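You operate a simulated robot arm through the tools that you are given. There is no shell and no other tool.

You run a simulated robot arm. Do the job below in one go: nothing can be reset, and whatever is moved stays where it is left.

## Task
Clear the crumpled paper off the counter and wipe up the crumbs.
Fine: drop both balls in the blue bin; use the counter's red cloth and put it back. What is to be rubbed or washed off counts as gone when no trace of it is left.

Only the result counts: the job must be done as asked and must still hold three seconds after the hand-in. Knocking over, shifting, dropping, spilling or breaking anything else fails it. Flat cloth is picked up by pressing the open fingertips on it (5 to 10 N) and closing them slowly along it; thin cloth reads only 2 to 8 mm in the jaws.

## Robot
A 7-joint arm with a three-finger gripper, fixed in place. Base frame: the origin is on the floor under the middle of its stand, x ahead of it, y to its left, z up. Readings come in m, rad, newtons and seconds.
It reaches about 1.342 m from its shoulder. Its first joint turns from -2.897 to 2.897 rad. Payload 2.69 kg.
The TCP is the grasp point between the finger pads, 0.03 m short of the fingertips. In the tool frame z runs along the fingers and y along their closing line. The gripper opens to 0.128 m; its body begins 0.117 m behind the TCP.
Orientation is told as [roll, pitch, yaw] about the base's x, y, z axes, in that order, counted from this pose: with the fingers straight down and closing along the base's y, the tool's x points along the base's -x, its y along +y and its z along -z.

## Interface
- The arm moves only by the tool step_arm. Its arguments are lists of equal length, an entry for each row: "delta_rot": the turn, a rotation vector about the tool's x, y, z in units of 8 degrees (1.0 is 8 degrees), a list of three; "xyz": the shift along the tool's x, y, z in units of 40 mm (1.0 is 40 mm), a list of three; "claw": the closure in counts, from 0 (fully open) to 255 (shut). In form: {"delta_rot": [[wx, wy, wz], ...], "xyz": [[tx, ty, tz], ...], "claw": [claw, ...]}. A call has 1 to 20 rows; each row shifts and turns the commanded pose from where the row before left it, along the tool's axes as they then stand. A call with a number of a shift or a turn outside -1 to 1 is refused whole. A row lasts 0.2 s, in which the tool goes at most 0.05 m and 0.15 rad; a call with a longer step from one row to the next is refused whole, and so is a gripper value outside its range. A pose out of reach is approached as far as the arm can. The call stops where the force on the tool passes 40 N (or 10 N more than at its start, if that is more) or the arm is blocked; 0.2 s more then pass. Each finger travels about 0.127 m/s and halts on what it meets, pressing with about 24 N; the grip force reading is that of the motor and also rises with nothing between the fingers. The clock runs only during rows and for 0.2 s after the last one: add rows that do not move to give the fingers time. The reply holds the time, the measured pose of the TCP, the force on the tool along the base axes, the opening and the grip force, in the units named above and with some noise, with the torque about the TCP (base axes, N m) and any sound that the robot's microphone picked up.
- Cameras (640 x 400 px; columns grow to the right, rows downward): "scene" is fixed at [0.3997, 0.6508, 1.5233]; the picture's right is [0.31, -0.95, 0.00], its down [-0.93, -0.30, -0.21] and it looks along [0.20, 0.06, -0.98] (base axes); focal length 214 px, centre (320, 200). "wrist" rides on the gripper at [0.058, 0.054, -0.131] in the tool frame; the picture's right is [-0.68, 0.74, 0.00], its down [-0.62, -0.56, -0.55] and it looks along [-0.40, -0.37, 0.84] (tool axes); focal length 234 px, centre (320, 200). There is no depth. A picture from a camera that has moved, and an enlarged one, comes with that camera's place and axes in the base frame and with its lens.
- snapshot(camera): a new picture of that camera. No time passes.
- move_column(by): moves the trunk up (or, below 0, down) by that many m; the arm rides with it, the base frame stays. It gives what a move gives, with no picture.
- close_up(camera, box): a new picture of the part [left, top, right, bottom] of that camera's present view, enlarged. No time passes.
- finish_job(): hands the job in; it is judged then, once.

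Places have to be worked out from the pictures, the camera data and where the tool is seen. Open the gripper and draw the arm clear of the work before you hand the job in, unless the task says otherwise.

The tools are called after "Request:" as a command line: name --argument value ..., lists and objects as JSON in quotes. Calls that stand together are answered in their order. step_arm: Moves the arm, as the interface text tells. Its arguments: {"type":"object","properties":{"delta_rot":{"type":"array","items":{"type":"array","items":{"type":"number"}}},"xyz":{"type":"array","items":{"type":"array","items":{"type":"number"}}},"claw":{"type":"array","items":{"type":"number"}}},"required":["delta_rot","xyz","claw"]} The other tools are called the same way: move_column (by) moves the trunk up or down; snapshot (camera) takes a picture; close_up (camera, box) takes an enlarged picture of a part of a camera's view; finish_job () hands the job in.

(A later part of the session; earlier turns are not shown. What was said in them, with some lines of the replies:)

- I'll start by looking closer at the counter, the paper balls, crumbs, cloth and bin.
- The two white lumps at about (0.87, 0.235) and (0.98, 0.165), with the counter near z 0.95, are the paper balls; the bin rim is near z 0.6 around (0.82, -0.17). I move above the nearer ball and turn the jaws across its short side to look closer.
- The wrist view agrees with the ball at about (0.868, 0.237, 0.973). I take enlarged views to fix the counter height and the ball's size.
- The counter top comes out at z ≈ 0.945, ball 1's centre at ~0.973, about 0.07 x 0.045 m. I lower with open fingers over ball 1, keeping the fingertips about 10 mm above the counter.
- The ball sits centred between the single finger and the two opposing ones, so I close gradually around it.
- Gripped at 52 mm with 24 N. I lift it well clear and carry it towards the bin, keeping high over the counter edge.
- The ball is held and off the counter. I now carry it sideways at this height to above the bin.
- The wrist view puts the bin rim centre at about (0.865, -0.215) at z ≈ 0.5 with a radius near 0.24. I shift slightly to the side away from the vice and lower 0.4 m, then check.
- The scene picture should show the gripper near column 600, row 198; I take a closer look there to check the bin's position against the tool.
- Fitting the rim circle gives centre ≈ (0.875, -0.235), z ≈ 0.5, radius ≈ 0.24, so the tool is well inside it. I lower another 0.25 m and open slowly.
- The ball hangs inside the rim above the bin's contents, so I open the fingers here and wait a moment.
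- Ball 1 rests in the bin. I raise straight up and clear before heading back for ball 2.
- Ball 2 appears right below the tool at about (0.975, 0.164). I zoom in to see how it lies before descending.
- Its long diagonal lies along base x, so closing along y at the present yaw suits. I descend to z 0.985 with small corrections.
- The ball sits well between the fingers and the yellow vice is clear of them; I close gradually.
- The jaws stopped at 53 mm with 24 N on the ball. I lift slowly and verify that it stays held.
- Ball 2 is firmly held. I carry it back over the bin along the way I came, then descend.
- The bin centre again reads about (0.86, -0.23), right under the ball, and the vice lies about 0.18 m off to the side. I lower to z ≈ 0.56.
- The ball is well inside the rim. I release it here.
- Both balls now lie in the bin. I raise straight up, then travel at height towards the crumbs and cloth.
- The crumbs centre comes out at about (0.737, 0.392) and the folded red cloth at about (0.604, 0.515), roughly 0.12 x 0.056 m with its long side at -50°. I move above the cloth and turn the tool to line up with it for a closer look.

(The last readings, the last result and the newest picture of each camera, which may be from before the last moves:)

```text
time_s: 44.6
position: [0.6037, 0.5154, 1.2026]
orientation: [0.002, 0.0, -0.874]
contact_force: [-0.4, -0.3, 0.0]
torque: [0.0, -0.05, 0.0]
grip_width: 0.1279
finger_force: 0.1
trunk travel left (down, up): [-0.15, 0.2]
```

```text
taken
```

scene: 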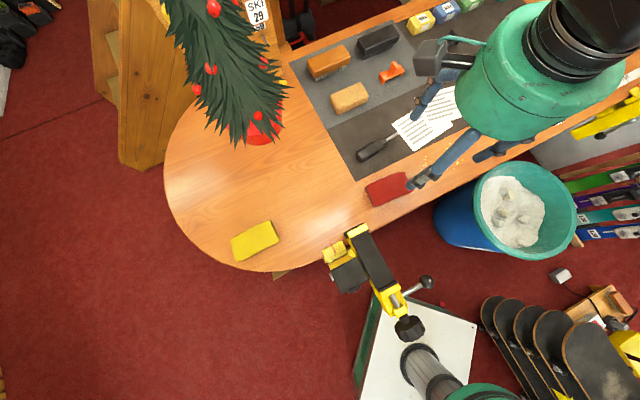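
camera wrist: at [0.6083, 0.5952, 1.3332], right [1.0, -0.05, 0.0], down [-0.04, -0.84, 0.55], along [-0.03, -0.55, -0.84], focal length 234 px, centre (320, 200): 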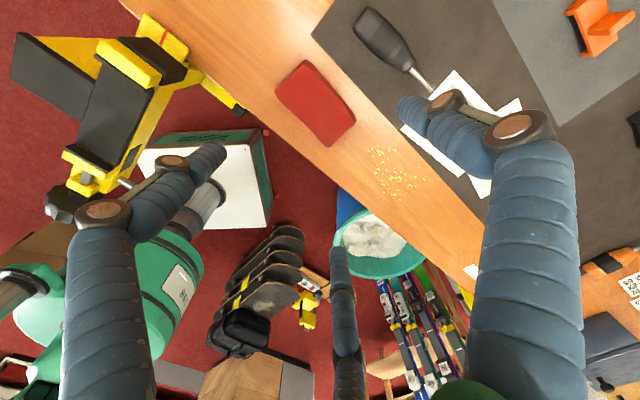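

Request:
close_up --camera "wrist" --box '[240, 40, 432, 160]'

Request:
close_up --camera "wrist" --box '[0, 0, 280, 240]'

Request:
close_up --camera "scene" --box '[310, 160, 470, 300]'

```text
3.33 times, centred on (336, 100) of wrist
camera zoom: at [0.6083, 0.5952, 1.3332], right [1.0, -0.05, 0.0], down [-0.04, -0.84, 0.55], along [-0.03, -0.55, -0.84], focal length 781 px, centre (267, 533)
```

zoom: 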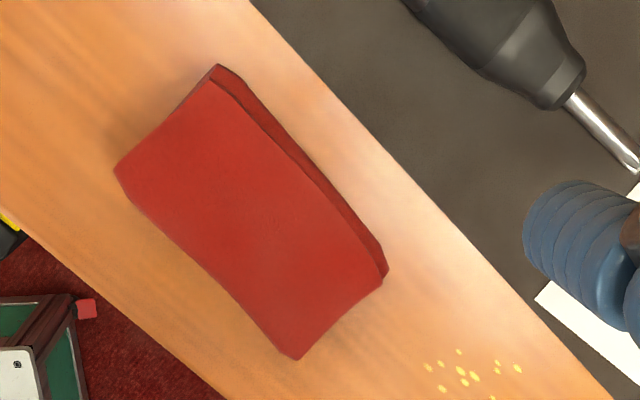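

```text
1.67 times, centred on (140, 120) of wrist
camera zoom: at [0.6083, 0.5952, 1.3332], right [1.0, -0.05, 0.0], down [-0.04, -0.84, 0.55], along [-0.03, -0.55, -0.84], focal length 390 px, centre (620, 333)
```

zoom: 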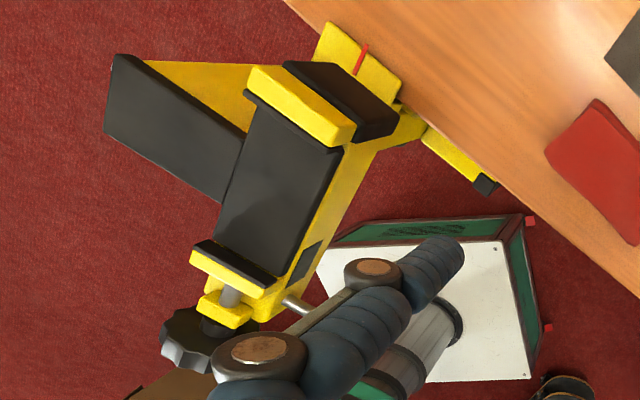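

```text
2.86 times, centred on (390, 230) of scene
camera zoom: at [0.3997, 0.6508, 1.5233], right [0.31, -0.95, 0.0], down [-0.93, -0.3, -0.21], along [0.2, 0.06, -0.98], focal length 613 px, centre (120, 114)
```

zoom: 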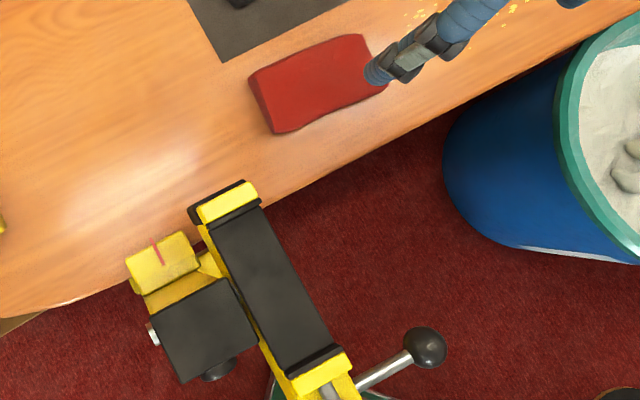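

The cloth is a folded pad about 0.12 x 0.055 m; the vice on its left rises to about z 1.11 and a screwdriver lies behind it. I turn the tool another 60° so that one finger comes on the front side and two on the back, keeping the fingers and camera away from the vice.

Request:
step_arm --delta_rot '[[0, 0, 0], [0, 0, 0.9375], [0, 0, 0.9375], [0, 0, 0.9375], [0, 0, 0.9375], [0, 0, 0.9375], [0, 0, 0.9375], [0, 0, 0.9375], [0, 0, 0.9375]]' --xyz '[[0.1, 0.255, 0], [0, 0, 0], [0, 0, 0], [0, 0, 0], [0, 0, 0], [0, 0, 0], [0, 0, 0], [0, 0, 0], [0, 0, 0]]' --claw '[0, 0, 0, 0, 0, 0, 0, 0, 0]'

Request:
snapshot --camera "wrist"

Request:
snapshot --camera "scene"

```text
time_s: 46.6
position: [0.6088, 0.5251, 1.2022]
orientation: [0.0, 0.001, -1.921]
contact_force: [0.1, 0.6, 0.0]
torque: [-0.01, 0.0, 0.02]
grip_width: 0.128
finger_force: 0.1
trunk travel left (down, up): [-0.15, 0.2]
```

```text
taken
camera wrist: at [0.6808, 0.5615, 1.3331], right [0.46, -0.89, 0.0], down [-0.74, -0.38, 0.55], along [-0.49, -0.25, -0.84], focal length 234 px, centre (320, 200)
```

wrist: 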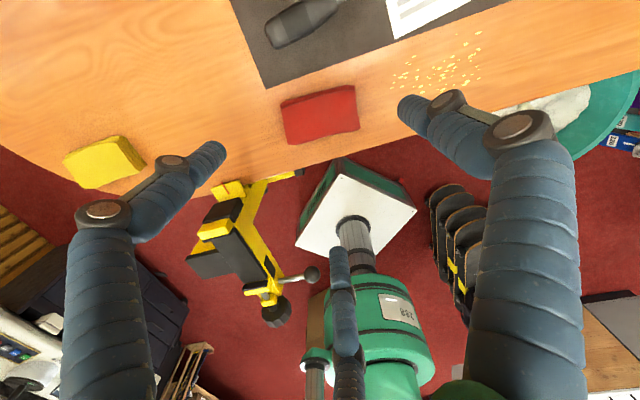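

```text
taken
```

scene: 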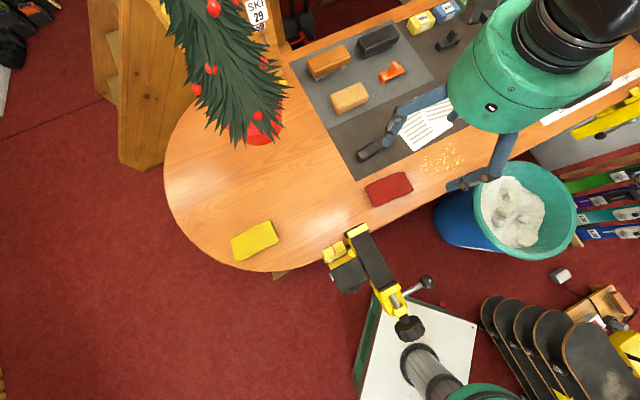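

The three fingers now stand at 100°, 220° and 340° around the cloth, clear of the vice direction. I lower to z ≈ 1.03 and check clearances.

Request:
step_arm --delta_rot '[[0, 0, 0], [0, 0, 0], [0, 0, 0], [0, 0, 0], [0, 0, 0]]' --xyz '[[0, 0, 0.9], [0, 0, 0.9], [0, 0, 0.9], [0, 0, 0.9], [0, 0, 0.7]]' --claw '[0, 0, 0, 0, 0]'

Request:
snapshot --camera "wrist"

Request:
close_up --camera "scene" --box '[300, 120, 492, 240]'

```text
time_s: 47.8
position: [0.6083, 0.5268, 1.03]
orientation: [-0.001, 0.0, -1.918]
contact_force: [-0.4, -0.1, 0.7]
torque: [-0.03, -0.02, -0.02]
grip_width: 0.1279
finger_force: 0.1
trunk travel left (down, up): [-0.15, 0.2]
```

```text
taken
camera wrist: at [0.6802, 0.5642, 1.1606], right [0.46, -0.89, 0.0], down [-0.74, -0.39, 0.55], along [-0.49, -0.25, -0.84], focal length 234 px, centre (320, 200)
```

wrist: 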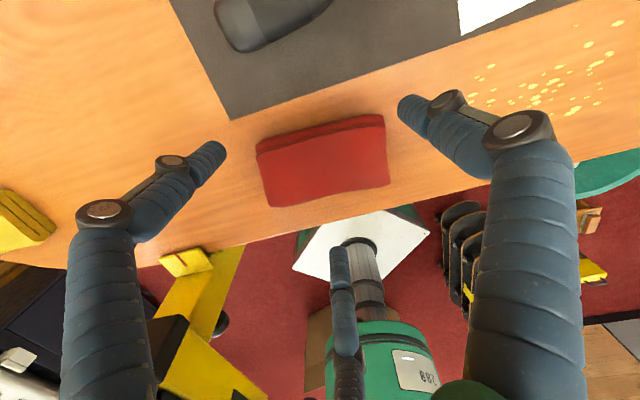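

```text
3.33 times, centred on (396, 180) of scene
camera zoom: at [0.3997, 0.6508, 1.5233], right [0.31, -0.95, 0.0], down [-0.93, -0.3, -0.21], along [0.2, 0.06, -0.98], focal length 715 px, centre (67, 267)
```

zoom: 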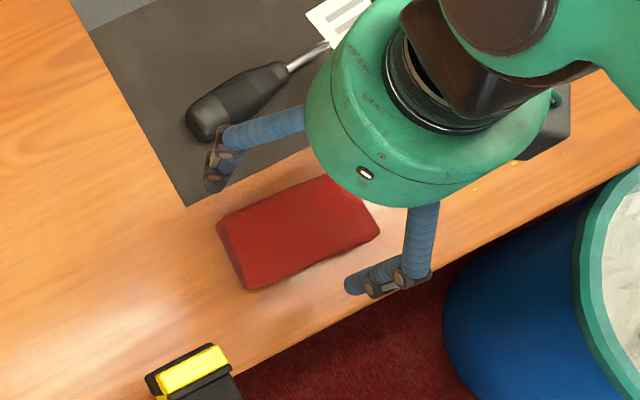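

Clearances look good: cloth lies between the finger tips, vice and screwdriver are free. I lower to z 0.985 and then creep down to feel for contact.

Request:
step_arm --delta_rot '[[0, 0, 0], [0, 0, 0], [0, 0, 0], [0, 0, 0]]' --xyz '[[0, 0, 0.5], [0, 0, 0.4], [0, 0, 0.2], [0, 0, 0.05]]' --claw '[0, 0, 0, 0]'

Request:
snapshot --camera "wrist"

Request:
close_up --camera "scene" --box '[300, 120, 492, 240]'

```text
time_s: 48.8
position: [0.608, 0.5259, 0.9836]
orientation: [0.001, -0.001, -1.918]
contact_force: [-0.2, 0.5, 0.2]
torque: [0.0, 0.03, -0.02]
grip_width: 0.1282
finger_force: 0.1
trunk travel left (down, up): [-0.15, 0.2]
```

```text
taken
camera wrist: at [0.6802, 0.5625, 1.1155], right [0.46, -0.89, 0.0], down [-0.74, -0.39, 0.55], along [-0.49, -0.25, -0.84], focal length 234 px, centre (320, 200)
```

wrist: 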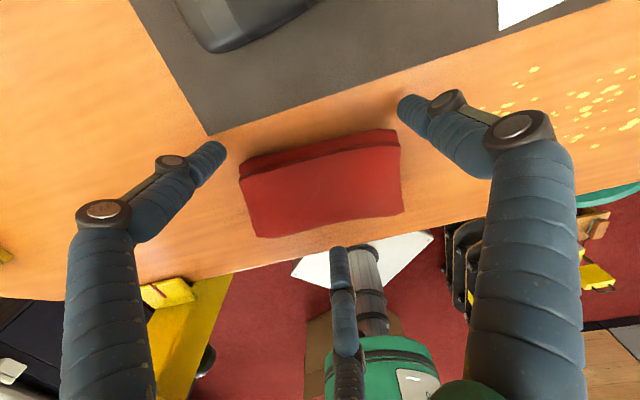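

```text
3.33 times, centred on (396, 180) of scene
camera zoom: at [0.3997, 0.6508, 1.5233], right [0.31, -0.95, 0.0], down [-0.93, -0.3, -0.21], along [0.2, 0.06, -0.98], focal length 715 px, centre (67, 267)
```

zoom: 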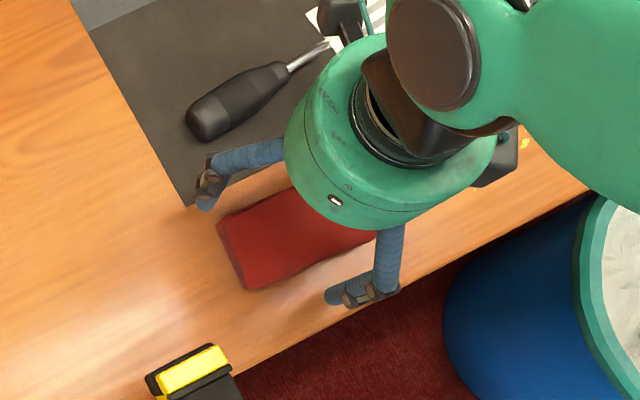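

The tips stand just outside the cloth's sides, still without contact. I creep 4 mm lower and start closing slowly onto the cloth's sides.

Request:
step_arm --delta_rot '[[0, 0, 0], [0, 0, 0], [0, 0, 0], [0, 0, 0], [0, 0, 0], [0, 0, 0], [0, 0, 0], [0, 0, 0]]' --xyz '[[0, 0, 0.05], [0, 0, 0.05], [0, 0, 0], [0, 0, 0], [0, 0, 0], [0, 0, 0], [0, 0, 0], [0, 0, 0]]' --claw '[0, 0, 15, 30, 45, 60, 75, 90]'

Request:
snapshot --camera "wrist"

```text
time_s: 50.6
position: [0.607, 0.525, 0.9811]
orientation: [0.0, 0.0, -1.918]
contact_force: [-1.4, -0.9, 2.8]
torque: [-0.08, 0.07, 0.0]
grip_width: 0.0943
finger_force: 24.4
trunk travel left (down, up): [-0.15, 0.2]
```

```text
taken
camera wrist: at [0.6803, 0.562, 1.1115], right [0.46, -0.89, 0.0], down [-0.74, -0.39, 0.55], along [-0.49, -0.25, -0.84], focal length 234 px, centre (320, 200)
```

wrist: 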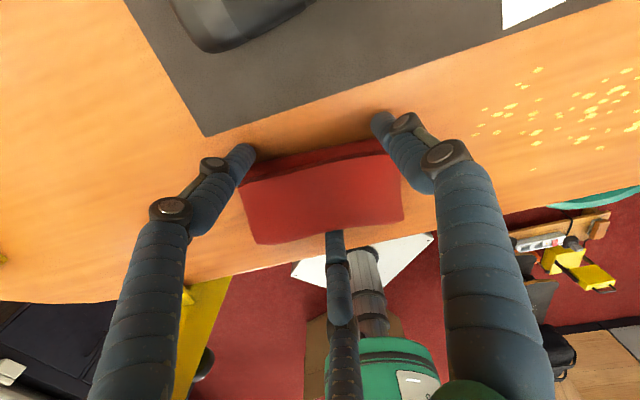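

The fingers halted at 94 mm with 24 N: the folded cloth is solid enough to be gripped by its sides. I firm up the closure and lift a little to test.

Request:
step_arm --delta_rot '[[0, 0, 0], [0, 0, 0], [0, 0, 0], [0, 0, 0]]' --xyz '[[0, 0, 0], [0, 0, 0], [0, 0, 0], [0, 0, 0]]' --claw '[110, 130, 160, 160]'

Request:
step_arm --delta_rot '[[0, 0, 0], [0, 0, 0], [0, 0, 0], [0, 0, 0]]' --xyz '[[0, 0, -0.2], [0, 0, -0.3], [0, 0, -0.3], [0, 0, -0.2]]' --claw '[160, 160, 160, 160]'

Request:
snapshot --camera "wrist"

Request:
close_up --camera "scene" --box '[300, 120, 492, 240]'

```text
time_s: 51.6
position: [0.6074, 0.5267, 0.9815]
orientation: [0.0, 0.0, -1.918]
contact_force: [0.0, -0.7, 2.6]
torque: [-0.11, 0.12, -0.03]
grip_width: 0.0941
finger_force: 24.2
trunk travel left (down, up): [-0.15, 0.2]
```

```text
time_s: 52.6
position: [0.6093, 0.5257, 1.0215]
orientation: [0.0, 0.0, -1.919]
contact_force: [-0.1, -0.3, 0.8]
torque: [0.05, 0.01, 0.02]
grip_width: 0.0941
finger_force: 24.2
trunk travel left (down, up): [-0.15, 0.2]
```

```text
taken
camera wrist: at [0.6807, 0.5624, 1.1512], right [0.46, -0.89, 0.0], down [-0.74, -0.39, 0.55], along [-0.49, -0.25, -0.84], focal length 234 px, centre (320, 200)
```

wrist: 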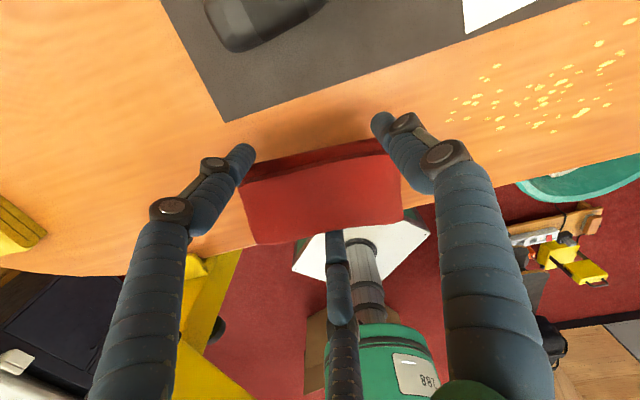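

```text
3.33 times, centred on (396, 180) of scene
camera zoom: at [0.3997, 0.6508, 1.5233], right [0.31, -0.95, 0.0], down [-0.93, -0.3, -0.21], along [0.2, 0.06, -0.98], focal length 715 px, centre (67, 267)
```

zoom: 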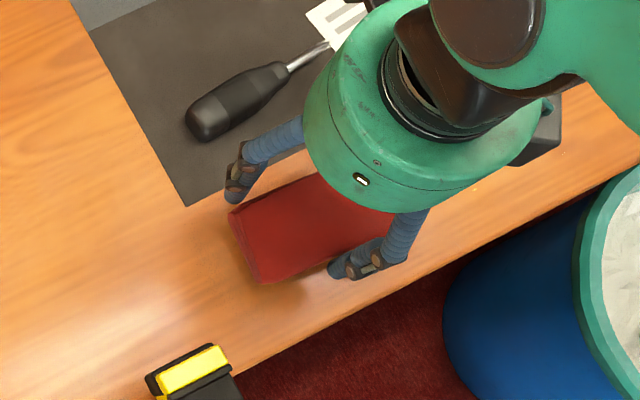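

The cloth lifts cleanly with the gripper. I'll turn it 94° so that its 0.12 m length spans the bare strip between counter edge and mat, letting one sweep along the counter cover all crumbs; first I carry it to the start just left of the crumbs.

Request:
step_arm --delta_rot '[[0, 0, 0], [0, 0, 0], [0, 0, -0.979], [0, 0, -0.979], [0, 0, -0.979], [0, 0, -0.979], [0, 0, -0.979], [0, 0, -0.979], [0, 0, -0.979], [0, 0, -0.979], [0, 0, -0.979], [0, 0, -0.979], [0, 0, -0.979], [0, 0, -0.979]]' --xyz '[[-0.54, 0.635, -0.75], [-0.54, 0.635, -0.75], [0, 0, 0], [0, 0, 0], [0, 0, 0], [0, 0, 0], [0, 0, 0], [0, 0, 0], [0, 0, 0], [0, 0, 0], [0, 0, 0], [0, 0, 0], [0, 0, 0], [0, 0, 0]]' --claw '[160, 160, 160, 160, 160, 160, 160, 160, 160, 160, 160, 160, 160, 160]'

Request:
snapshot --camera "wrist"

Request:
close_up --camera "scene" --box '[300, 90, 500, 240]'

```text
time_s: 55.6
position: [0.6427, 0.4663, 1.0812]
orientation: [0.0, 0.001, -0.275]
contact_force: [-0.4, -0.1, -0.7]
torque: [-0.02, 0.0, 0.02]
grip_width: 0.0939
finger_force: 24.1
trunk travel left (down, up): [-0.15, 0.2]
```

```text
taken
camera wrist: at [0.6017, 0.5348, 1.2112], right [0.85, 0.52, 0.0], down [0.44, -0.71, 0.55], along [0.29, -0.47, -0.84], focal length 234 px, centre (320, 200)
```

wrist: 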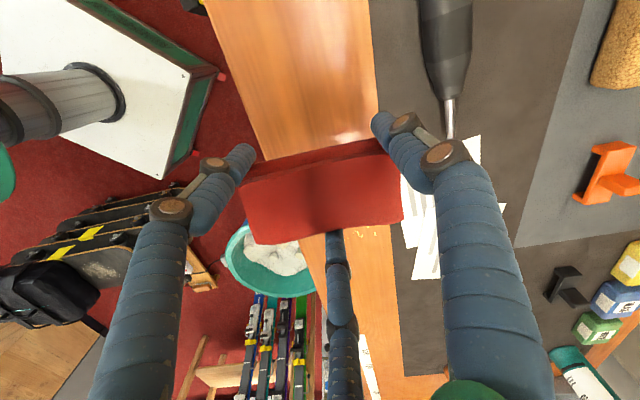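

```text
2.67 times, centred on (400, 165) of scene
camera zoom: at [0.3997, 0.6508, 1.5233], right [0.31, -0.95, 0.0], down [-0.93, -0.3, -0.21], along [0.2, 0.06, -0.98], focal length 572 px, centre (107, 293)
```

zoom: 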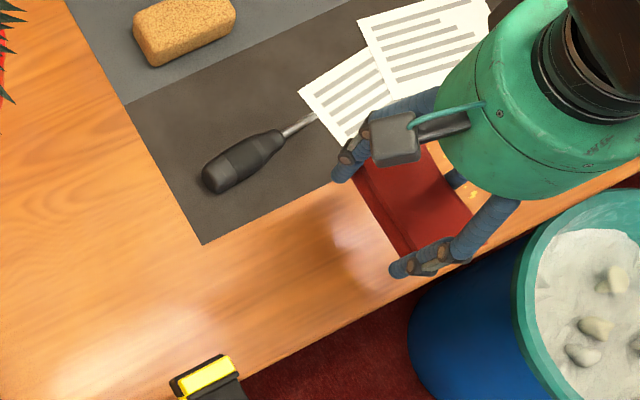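

The cloth now spans across the strip, aligned with the counter. I lower it close to the surface left of the crumbs and check its ends against the mat and the edge.

Request:
step_arm --delta_rot '[[0, 0, 0], [0, 0, 0], [0, 0, 0]]' --xyz '[[0, 0, 0.9], [0, 0, 0.9], [0, 0, 0.45]]' --claw '[160, 160, 160]'

Request:
snapshot --camera "wrist"

Request:
close_up --camera "scene" --box '[350, 110, 478, 210]'

```text
time_s: 56.4
position: [0.6409, 0.4674, 0.9911]
orientation: [0.0, 0.002, -0.279]
contact_force: [-0.1, 0.5, -0.5]
torque: [0.0, 0.05, 0.02]
grip_width: 0.0942
finger_force: 24.5
trunk travel left (down, up): [-0.15, 0.2]
```

```text
taken
camera wrist: at [0.6023, 0.5349, 1.122], right [0.85, 0.52, 0.0], down [0.44, -0.71, 0.55], along [0.29, -0.47, -0.84], focal length 234 px, centre (320, 200)
```

wrist: 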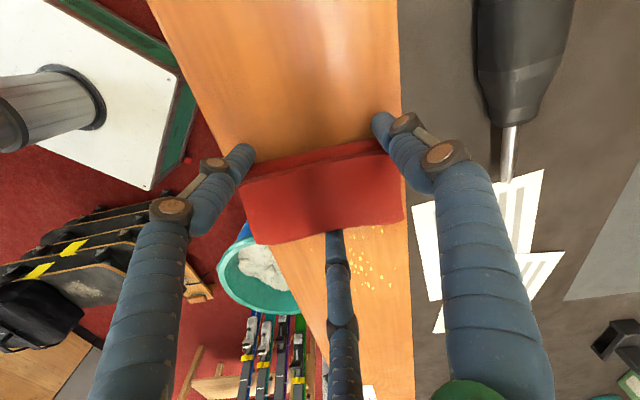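

```text
4.00 times, centred on (414, 160) of scene
camera zoom: at [0.3997, 0.6508, 1.5233], right [0.31, -0.95, 0.0], down [-0.93, -0.3, -0.21], along [0.2, 0.06, -0.98], focal length 858 px, centre (-56, 360)
```

zoom: 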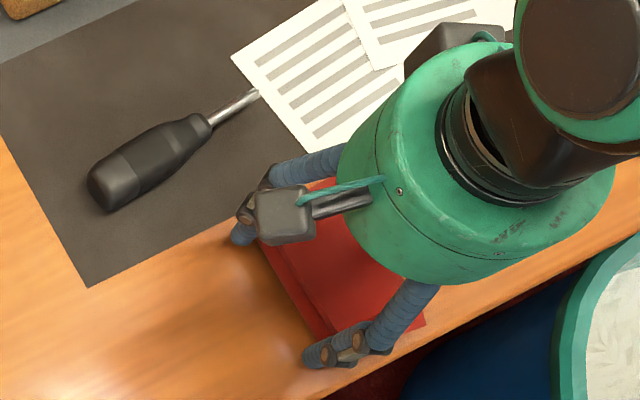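

The cloth spans the bare strip almost exactly; I shift it 4 mm towards the front edge to stay off the mat, and creep down to contact.

Request:
step_arm --delta_rot '[[0, 0, 0], [0, 0, 0], [0, 0, 0], [0, 0, 0], [0, 0, 0]]' --xyz '[[0.05, -0.087, 0.1], [0, 0, 0.08], [0, 0, 0.05], [0, 0, 0.025], [0, 0, 0.025]]' --claw '[160, 160, 160, 160, 160]'

```text
time_s: 57.6
position: [0.64, 0.464, 0.9802]
orientation: [0.002, -0.003, -0.279]
contact_force: [-4.1, -0.9, 11.5]
torque: [-0.49, 0.15, -0.16]
grip_width: 0.094
finger_force: 24.3
trunk travel left (down, up): [-0.15, 0.2]
```

Contact is made with about 11 N downward pressure at z 0.980. I sweep slowly along the counter through the crumbs for the first 0.1 m.

Request:
step_arm --delta_rot '[[0, 0, 0], [0, 0, 0], [0, 0, 0], [0, 0, 0], [0, 0, 0]]' --xyz '[[-0.433, -0.25, 0], [-0.433, -0.25, 0], [-0.433, -0.25, 0], [-0.433, -0.25, 0], [-0.433, -0.25, 0]]' --claw '[160, 160, 160, 160, 160]'

Request:
snapshot --camera "wrist"

Request:
snapshot --camera "scene"

```text
time_s: 58.8
position: [0.7094, 0.3931, 0.9813]
orientation: [0.0, -0.004, -0.281]
contact_force: [-1.8, 2.5, 25.7]
torque: [-0.32, 0.18, -0.2]
grip_width: 0.094
finger_force: 23.8
trunk travel left (down, up): [-0.15, 0.2]
```

```text
taken
camera wrist: at [0.6685, 0.461, 1.111], right [0.85, 0.52, 0.0], down [0.43, -0.71, 0.55], along [0.29, -0.47, -0.84], focal length 234 px, centre (320, 200)
```

wrist: 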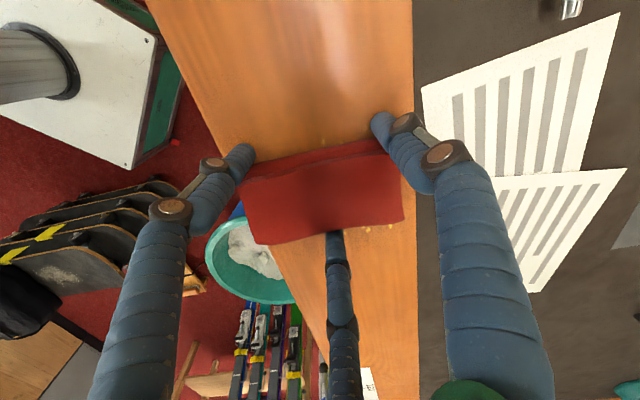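

```text
taken
```

scene: 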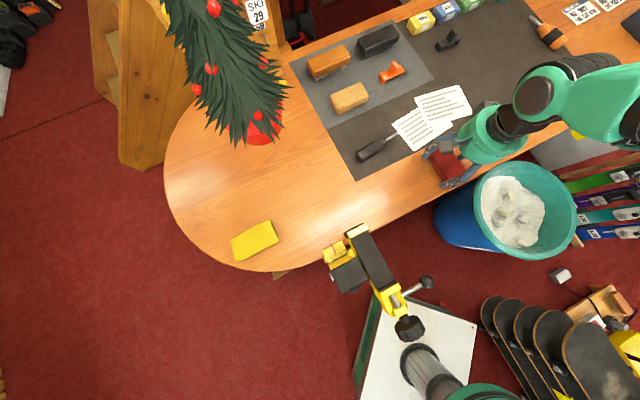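

Force rose to 26 N, still below the limit; the strip behind the cloth looks clean. I zoom in to check before continuing.

Request:
close_up --camera "wrist" --box '[180, 60, 440, 260]'

Request:
close_up --camera "scene" --box '[380, 110, 508, 210]'

```text
2.00 times, centred on (310, 160) of wrist
camera zoom: at [0.6685, 0.461, 1.111], right [0.85, 0.52, 0.0], down [0.43, -0.71, 0.55], along [0.29, -0.47, -0.84], focal length 468 px, centre (340, 280)
```

zoom: 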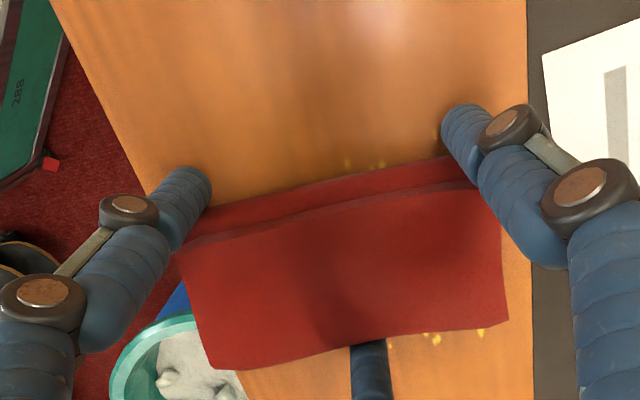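

```text
4.00 times, centred on (444, 160) of scene
camera zoom: at [0.3997, 0.6508, 1.5233], right [0.31, -0.95, 0.0], down [-0.93, -0.3, -0.21], along [0.2, 0.06, -0.98], focal length 858 px, centre (-176, 360)
```

zoom: 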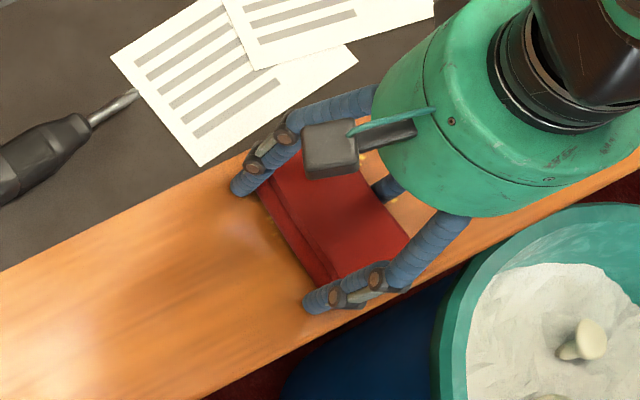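

Crumbs under the pad are being taken up, with a couple of faint ones just at its trailing edge. I continue the sweep to the end, easing the pressure a little.

Request:
step_arm --delta_rot '[[0, 0, 0], [0, 0, 0], [0, 0, 0], [0, 0, 0], [0, 0, 0], [0, 0, 0]]' --xyz '[[-0.433, -0.25, -0.015], [-0.433, -0.25, 0], [-0.433, -0.25, 0], [-0.433, -0.25, 0], [-0.433, -0.25, 0], [0, 0, 0]]' --claw '[160, 160, 160, 160, 160, 160]'

Request:
snapshot --camera "wrist"

Request:
close_up --camera "scene" --box '[380, 90, 540, 210]'

```text
time_s: 60.2
position: [0.7774, 0.3195, 0.9797]
orientation: [-0.001, -0.001, -0.28]
contact_force: [-0.8, 0.2, 19.7]
torque: [-0.24, -0.07, -0.01]
grip_width: 0.094
finger_force: 24.2
trunk travel left (down, up): [-0.15, 0.2]
```

```text
taken
camera wrist: at [0.7379, 0.3867, 1.1109], right [0.85, 0.52, 0.0], down [0.44, -0.71, 0.55], along [0.29, -0.47, -0.84], focal length 234 px, centre (320, 200)
```

wrist: 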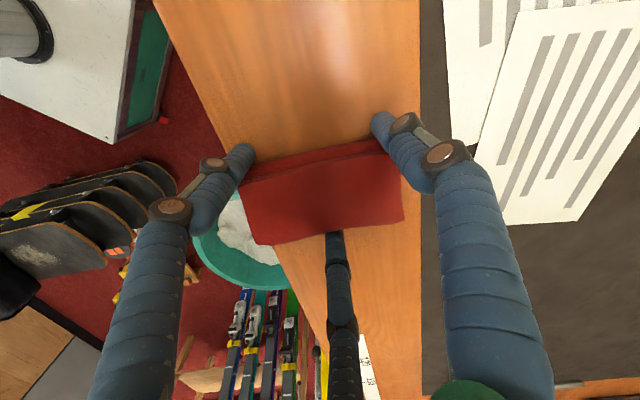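

```text
3.33 times, centred on (460, 150) of scene
camera zoom: at [0.3997, 0.6508, 1.5233], right [0.31, -0.95, 0.0], down [-0.93, -0.3, -0.21], along [0.2, 0.06, -0.98], focal length 715 px, centre (-147, 367)
```

zoom: 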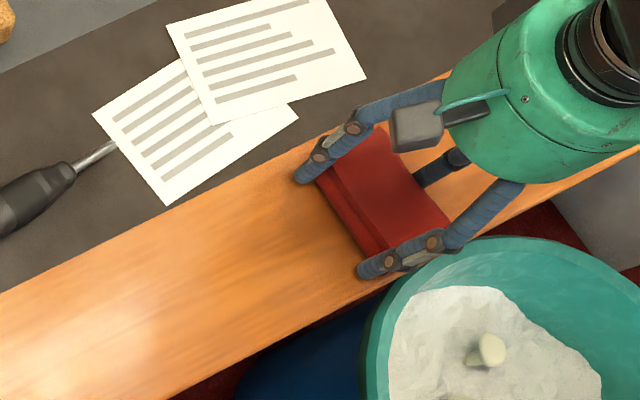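

The strip behind looks clean. I zoom in to search for leftover traces.

Request:
close_up --camera "scene" --box '[400, 130, 480, 190]'

Request:
close_up --camera "wrist" --box '[200, 0, 430, 170]'

Request:
close_up --camera "wrist" --box '[260, 200, 430, 330]'

```text
6.67 times, centred on (440, 160) of scene
camera zoom: at [0.3997, 0.6508, 1.5233], right [0.31, -0.95, 0.0], down [-0.93, -0.3, -0.21], along [0.2, 0.06, -0.98], focal length 1430 px, centre (-480, 467)
```

zoom: 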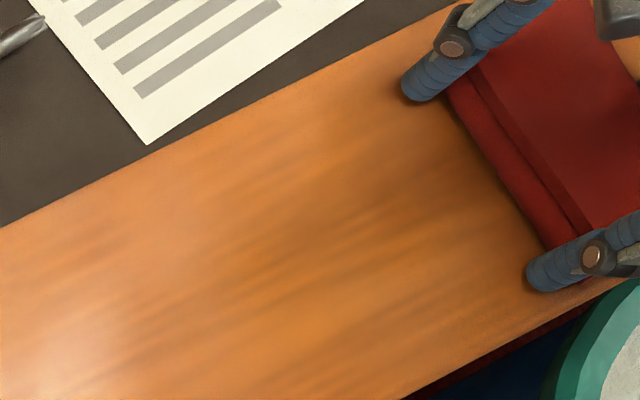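

```text
2.35 times, centred on (315, 85) of wrist
camera zoom: at [0.7379, 0.3867, 1.1109], right [0.85, 0.52, 0.0], down [0.44, -0.71, 0.55], along [0.29, -0.47, -0.84], focal length 551 px, centre (332, 471)
```

zoom: 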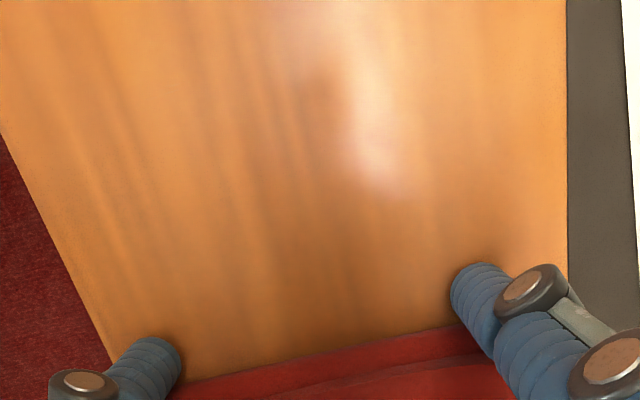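

```text
3.08 times, centred on (345, 265) of wrist
camera zoom: at [0.7379, 0.3867, 1.1109], right [0.85, 0.52, 0.0], down [0.44, -0.71, 0.55], along [0.29, -0.47, -0.84], focal length 720 px, centre (243, 0)
```

zoom: 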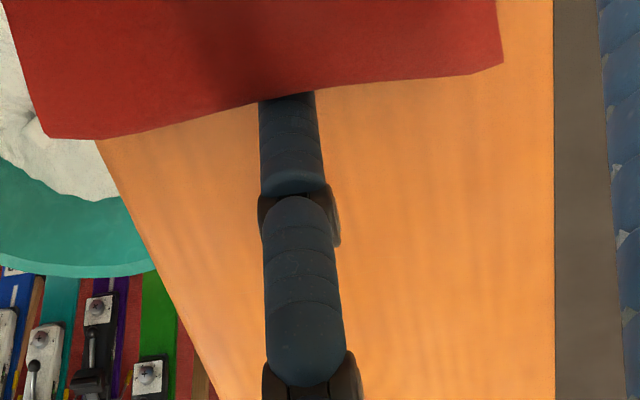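

No crumb is visible on either side any more. To be sure no trace remains, I wipe back over the whole area under the same pressure.

Request:
step_arm --delta_rot '[[0, 0, 0], [0, 0, 0], [0, 0, 0], [0, 0, 0], [0, 0, 0], [0, 0, 0], [0, 0, 0], [0, 0, 0], [0, 0, 0], [0, 0, 0], [0, 0, 0]]' --xyz '[[0.433, 0.25, 0], [0.433, 0.25, 0], [0.433, 0.25, 0], [0.433, 0.25, 0], [0.433, 0.25, 0], [0.433, 0.25, 0], [0.433, 0.25, 0], [0.433, 0.25, 0], [0.433, 0.25, 0], [0.433, 0.25, 0], [0, 0, 0]]' --claw '[160, 160, 160, 160, 160, 160, 160, 160, 160, 160, 160]'

Request:
snapshot --camera "wrist"

Request:
close_up --camera "scene" --box '[380, 90, 540, 210]'

```text
time_s: 62.6
position: [0.6359, 0.4641, 0.9802]
orientation: [-0.001, 0.001, -0.28]
contact_force: [-2.8, 1.6, 8.4]
torque: [0.17, -0.34, 0.04]
grip_width: 0.0939
finger_force: 23.9
trunk travel left (down, up): [-0.15, 0.2]
```

```text
taken
camera wrist: at [0.5964, 0.5324, 1.1105], right [0.85, 0.52, 0.0], down [0.44, -0.71, 0.55], along [0.28, -0.47, -0.84], focal length 234 px, centre (320, 200)
```

wrist: 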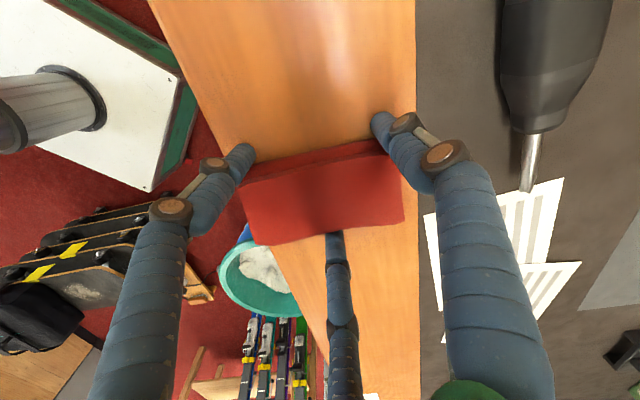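

```text
3.33 times, centred on (460, 150) of scene
camera zoom: at [0.3997, 0.6508, 1.5233], right [0.31, -0.95, 0.0], down [-0.93, -0.3, -0.21], along [0.2, 0.06, -0.98], focal length 715 px, centre (-147, 367)
```

zoom: 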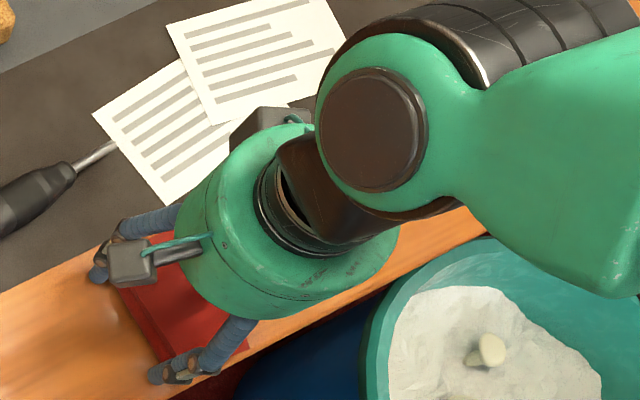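

The area stays clean on the way back. I lift the cloth and turn it back to its original heading while checking the wiped strip.

Request:
step_arm --delta_rot '[[0, 0, 0], [0, 0, 0], [0, 0, 0], [0, 0, 0.979], [0, 0, 0.979], [0, 0, 0.979], [0, 0, 0.979], [0, 0, 0.979], [0, 0, 0.979], [0, 0, 0.979], [0, 0, 0.979], [0, 0, 0.979], [0, 0, 0.979], [0, 0, 0.979], [0, 0, 0.979]]' --xyz '[[0, 0, -0.6], [0, 0, -0.9], [0, 0, -1], [0, 0, 0], [0, 0, 0], [0, 0, 0], [0, 0, 0], [0, 0, 0], [0, 0, 0], [0, 0, 0], [0, 0, 0], [0, 0, 0], [0, 0, 0], [0, 0, 0], [0, 0, 0]]' --claw '[160, 160, 160, 160, 160, 160, 160, 160, 160, 160, 160, 160, 160, 160, 160]'

Request:
snapshot --camera "wrist"

Request:
close_up --camera "wrist" --box '[370, 0, 640, 170]'

Request:
close_up --camera "scene" --box '[320, 90, 540, 230]'

```text
time_s: 65.8
position: [0.6377, 0.4645, 1.0798]
orientation: [0.001, 0.001, -1.92]
contact_force: [-0.3, -0.9, -0.3]
torque: [0.03, 0.0, -0.05]
grip_width: 0.0939
finger_force: 23.1
trunk travel left (down, up): [-0.15, 0.2]
```

```text
taken
camera wrist: at [0.7105, 0.5011, 1.2102], right [0.46, -0.89, 0.0], down [-0.74, -0.38, 0.55], along [-0.49, -0.25, -0.84], focal length 234 px, centre (320, 200)
```

wrist: 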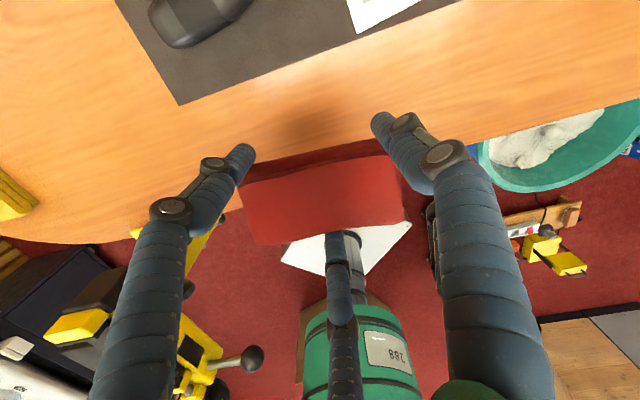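

```text
2.35 times, centred on (505, 85) of wrist
camera zoom: at [0.7105, 0.5011, 1.2102], right [0.46, -0.89, 0.0], down [-0.74, -0.38, 0.55], along [-0.49, -0.25, -0.84], focal length 551 px, centre (-115, 471)
```

zoom: 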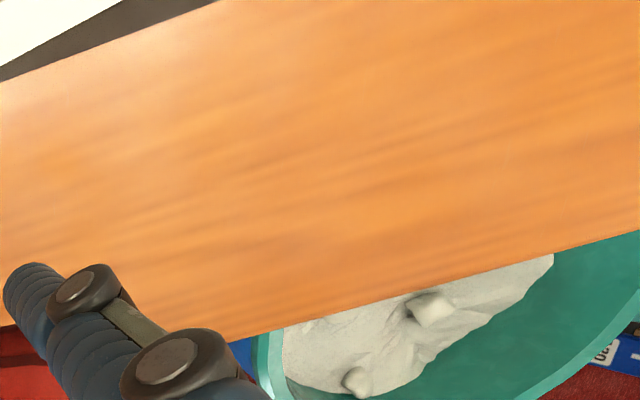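

```text
2.86 times, centred on (430, 160) of scene
camera zoom: at [0.3997, 0.6508, 1.5233], right [0.31, -0.95, 0.0], down [-0.93, -0.3, -0.21], along [0.2, 0.06, -0.98], focal length 613 px, centre (6, 314)
```

zoom: 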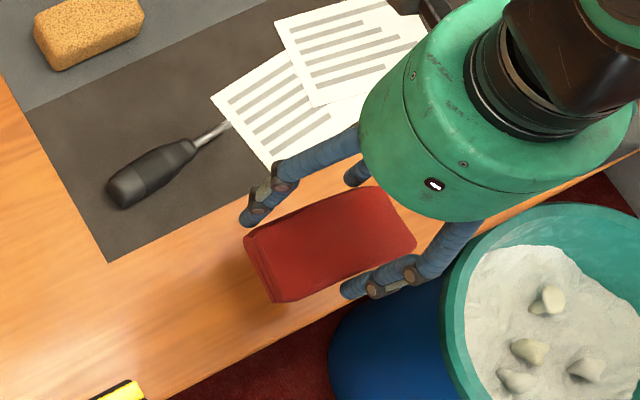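

The strip is spotless. I bring the cloth back over its original spot, TCP (0.607, 0.526), and lower it to just above contact.

Request:
step_arm --delta_rot '[[0, 0, 0], [0, 0, 0], [0, 0, 0], [0, 0, 0], [0, 0, 0], [0, 0, 0], [0, 0, 0]]' --xyz '[[0.59, -0.625, 0], [0.59, -0.625, 0], [0, 0, 0], [0, 0, 0.9], [0, 0, 0.8], [0, 0, 0.5], [0, 0, 0.15]]' --claw '[160, 160, 160, 160, 160, 160, 160]'

Request:
snapshot --camera "wrist"

Request:
close_up --camera "scene" --box '[300, 120, 492, 240]'

```text
time_s: 67.4
position: [0.6068, 0.525, 0.9857]
orientation: [0.0, 0.001, -1.919]
contact_force: [-0.4, 0.1, -0.4]
torque: [0.01, 0.01, -0.01]
grip_width: 0.0937
finger_force: 24.4
trunk travel left (down, up): [-0.15, 0.2]
```

```text
taken
camera wrist: at [0.679, 0.5623, 1.116], right [0.46, -0.89, 0.0], down [-0.74, -0.39, 0.55], along [-0.49, -0.25, -0.84], focal length 234 px, centre (320, 200)
```

wrist: 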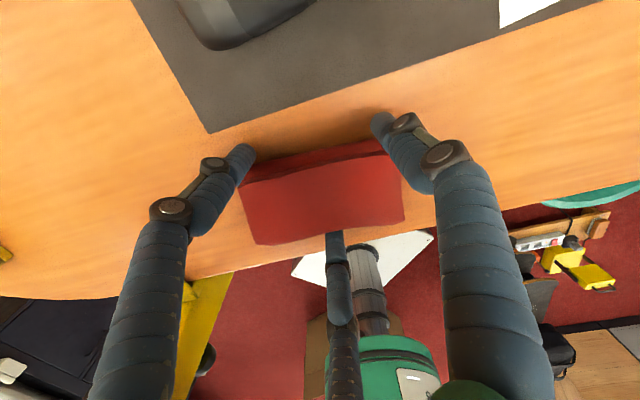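

```text
3.33 times, centred on (396, 180) of scene
camera zoom: at [0.3997, 0.6508, 1.5233], right [0.31, -0.95, 0.0], down [-0.93, -0.3, -0.21], along [0.2, 0.06, -0.98], focal length 715 px, centre (67, 267)
```

zoom: 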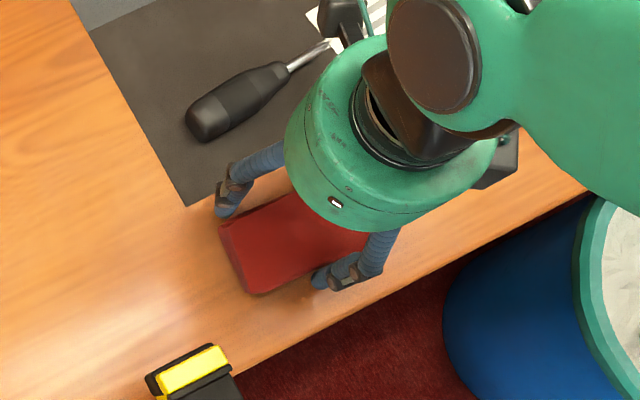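

The cloth's corners coincide with their original places in the picture. I set it down the last 4 mm and open gently.

Request:
step_arm --delta_rot '[[0, 0, 0], [0, 0, 0], [0, 0, 0], [0, 0, 0], [0, 0, 0], [0, 0, 0], [0, 0, 0], [0, 0, 0], [0, 0, 0], [0, 0, 0]]' --xyz '[[0, 0, 0.05], [0, 0, 0.04], [0, 0, 0.02], [0, 0, 0], [0, 0, 0], [0, 0, 0], [0, 0, 0], [0, 0, 0], [0, 0, 0], [0, 0, 0]]' --claw '[160, 160, 160, 68, 60, 50, 35, 20, 0, 0]'

Request:
snapshot --camera "wrist"

```text
time_s: 69.6
position: [0.6066, 0.5254, 0.9812]
orientation: [-0.001, 0.0, -1.917]
contact_force: [0.1, -0.1, 0.6]
torque: [-0.04, 0.04, -0.01]
grip_width: 0.1281
finger_force: 0.0
trunk travel left (down, up): [-0.15, 0.2]
```

```text
taken
camera wrist: at [0.6792, 0.5622, 1.1122], right [0.46, -0.89, 0.0], down [-0.74, -0.39, 0.55], along [-0.49, -0.25, -0.84], focal length 234 px, centre (320, 200)
```

wrist: 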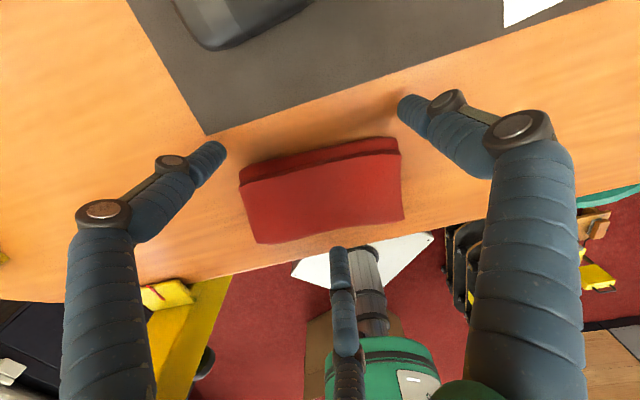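

The cloth lies back in its place. I raise straight up and draw the arm away towards the start position.

Request:
step_arm --delta_rot '[[0, 0, 0], [0, 0, 0], [0, 0, 0], [0, 0, 0], [0, 0, 0], [0, 0, 0], [0, 0, 0], [0, 0, 0]]' --xyz '[[0, 0, -0.4], [0, 0, -0.8], [0, 0, -1], [0, 0, -1], [0, 0, -1], [0, 0, -1], [0, 0, -0.6], [0, 0, -0.2]]' --claw '[0, 0, 0, 0, 0, 0, 0, 0]'

Request:
step_arm --delta_rot '[[0, 0, -0.9], [0, 0, -0.9], [0, 0, -0.9], [0, 0, -0.9], [0, 0, -0.9], [0, 0, -0.9], [0, 0, -0.9], [0, 0, -0.9], [0, 0, -0.9], [0, 0, -0.9], [0, 0, -0.9], [0, 0, -0.9], [0, 0, -0.9], [0, 0, -0.9], [0, 0, -0.9]]' --xyz '[[0, 0, 0], [0, 0, 0], [0, 0, 0], [0, 0, 0], [0, 0, 0], [0, 0, 0], [0, 0, 0], [0, 0, 0], [0, 0, 0], [0, 0, 0], [0, 0, 0], [0, 0, 0], [0, 0, 0], [0, 0, 0], [0, 0, 0]]' --claw '[0, 0, 0, 0, 0, 0, 0, 0, 0, 0, 0, 0, 0, 0, 0]'

Request:
step_arm --delta_rot '[[0, 0, 0], [0, 0, 0], [0, 0, 0], [0, 0, 0], [0, 0, 0], [0, 0, 0], [0, 0, 0], [0, 0, 0], [0, 0, 0], [0, 0, 0], [0, 0, 0], [0, 0, 0]]' --xyz '[[-0.22, -0.97, -0.05], [-0.22, -0.97, -0.05], [-0.22, -0.97, -0.05], [-0.22, -0.97, -0.05], [-0.22, -0.97, -0.05], [-0.22, -0.97, -0.05], [-0.22, -0.97, -0.05], [-0.22, -0.97, -0.05], [-0.22, -0.97, -0.05], [-0.22, -0.97, -0.05], [-0.22, -0.97, -0.05], [-0.22, -0.97, -0.05]]' --claw '[0, 0, 0, 0, 0, 0, 0, 0, 0, 0, 0, 0]'

Request:
snapshot --camera "scene"

Request:
snapshot --camera "wrist"

```text
time_s: 71.4
position: [0.6081, 0.5249, 1.2212]
orientation: [0.0, -0.002, -1.917]
contact_force: [0.1, 0.0, -0.5]
torque: [0.04, -0.01, 0.01]
grip_width: 0.1278
finger_force: 0.1
trunk travel left (down, up): [-0.15, 0.2]
```

```text
time_s: 74.6
position: [0.6086, 0.5262, 1.2211]
orientation: [0.001, 0.0, -0.031]
contact_force: [-0.1, 0.2, 0.7]
torque: [0.02, -0.01, 0.02]
grip_width: 0.1279
finger_force: 0.0
trunk travel left (down, up): [-0.15, 0.2]
```

```text
time_s: 77.2
position: [0.697, 0.0562, 1.2445]
orientation: [0.001, 0.0, -0.033]
contact_force: [-0.1, -0.1, -1.0]
torque: [0.0, 0.02, 0.0]
grip_width: 0.1284
finger_force: 0.1
trunk travel left (down, up): [-0.15, 0.2]
```

```text
taken
```

scene: 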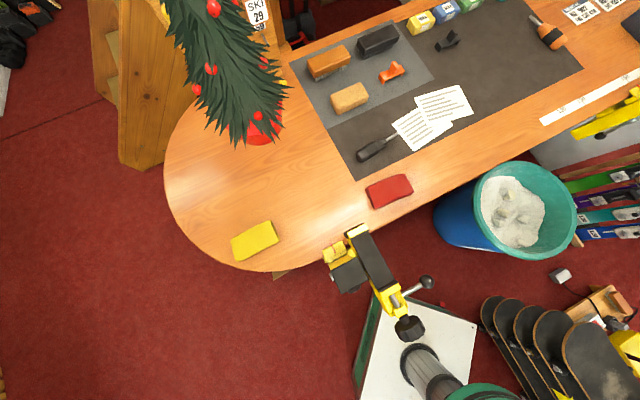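

```text
taken
camera wrist: at [0.6418, 0.1116, 1.3752], right [0.7, 0.71, 0.0], down [0.6, -0.59, 0.55], along [0.39, -0.38, -0.84], focal length 234 px, centre (320, 200)
```

wrist: 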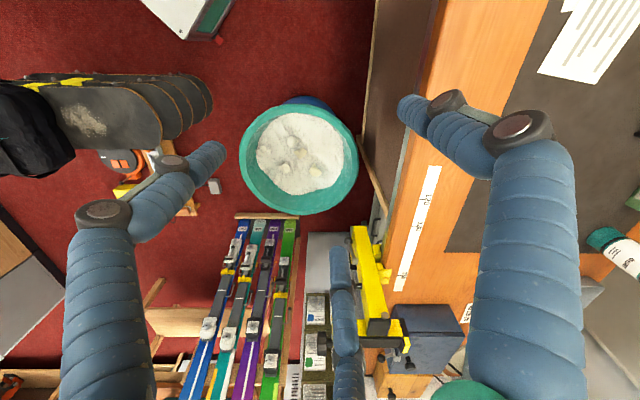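

The arm is clear and open. I take final close views of the counter strip, cloth and bin before handing in.

Request:
close_up --camera "scene" --box '[350, 130, 478, 210]'

Request:
close_up --camera "scene" --box '[410, 135, 474, 175]'

Request:
close_up --camera "scene" --box '[440, 60, 632, 270]'

Request:
close_up --camera "wrist" --box '[220, 80, 380, 230]'

```text
5.00 times, centred on (414, 170) of scene
camera zoom: at [0.3997, 0.6508, 1.5233], right [0.31, -0.95, 0.0], down [-0.93, -0.3, -0.21], along [0.2, 0.06, -0.98], focal length 1072 px, centre (-150, 350)
```

zoom: 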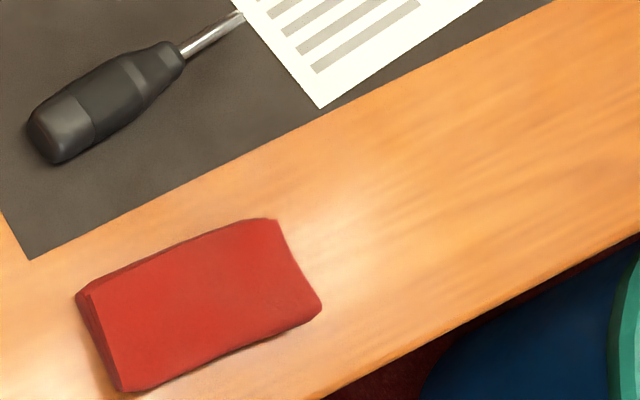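

```text
10.00 times, centred on (442, 155) of scene
camera zoom: at [0.3997, 0.6508, 1.5233], right [0.31, -0.95, 0.0], down [-0.93, -0.3, -0.21], along [0.2, 0.06, -0.98], focal length 2145 px, centre (-900, 650)
```

zoom: 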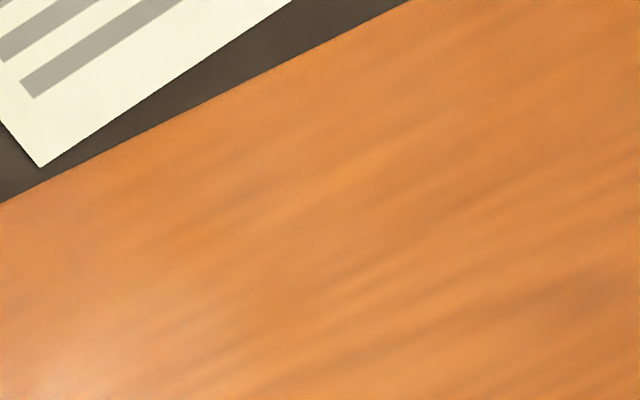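

```text
1.90 times, centred on (536, 165) of scene
camera zoom: at [0.3997, 0.6508, 1.5233], right [0.31, -0.95, 0.0], down [-0.93, -0.3, -0.21], along [0.2, 0.06, -0.98], focal length 408 px, centre (-91, 267)
```

zoom: 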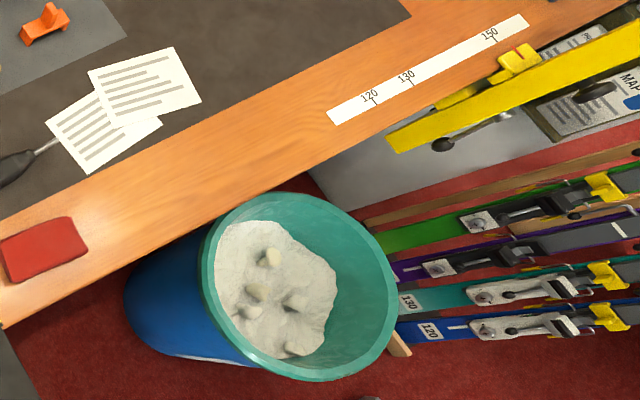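

```text
2.67 times, centred on (300, 155) of wrist
camera zoom: at [0.6418, 0.1116, 1.3752], right [0.7, 0.71, 0.0], down [0.6, -0.59, 0.55], along [0.39, -0.38, -0.84], focal length 624 px, centre (373, 320)
```

zoom: 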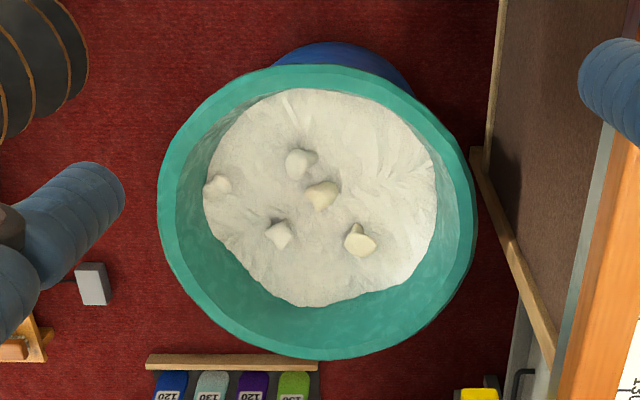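

Both balls are in the bin, no trace of crumbs remains, the cloth is within a few millimetres of its original place, and the papers and screwdriver haven't moved. The gripper is open and clear, so I hand the job in.

Request:
finish_job

```text
The job is handed in.
```

The counter is clear: both paper balls are in the blue bin and the crumbs are wiped up. In the final close-ups I could see no trace of crumbs.

- **Cloth:** the red cloth is back in its place, within about 5 mm of where it started.
- **Rest of the counter:** the papers and screwdriver next to the wiped strip look unmoved.
- **Arm:** I opened the gripper and drew the arm clear before handing the job in.
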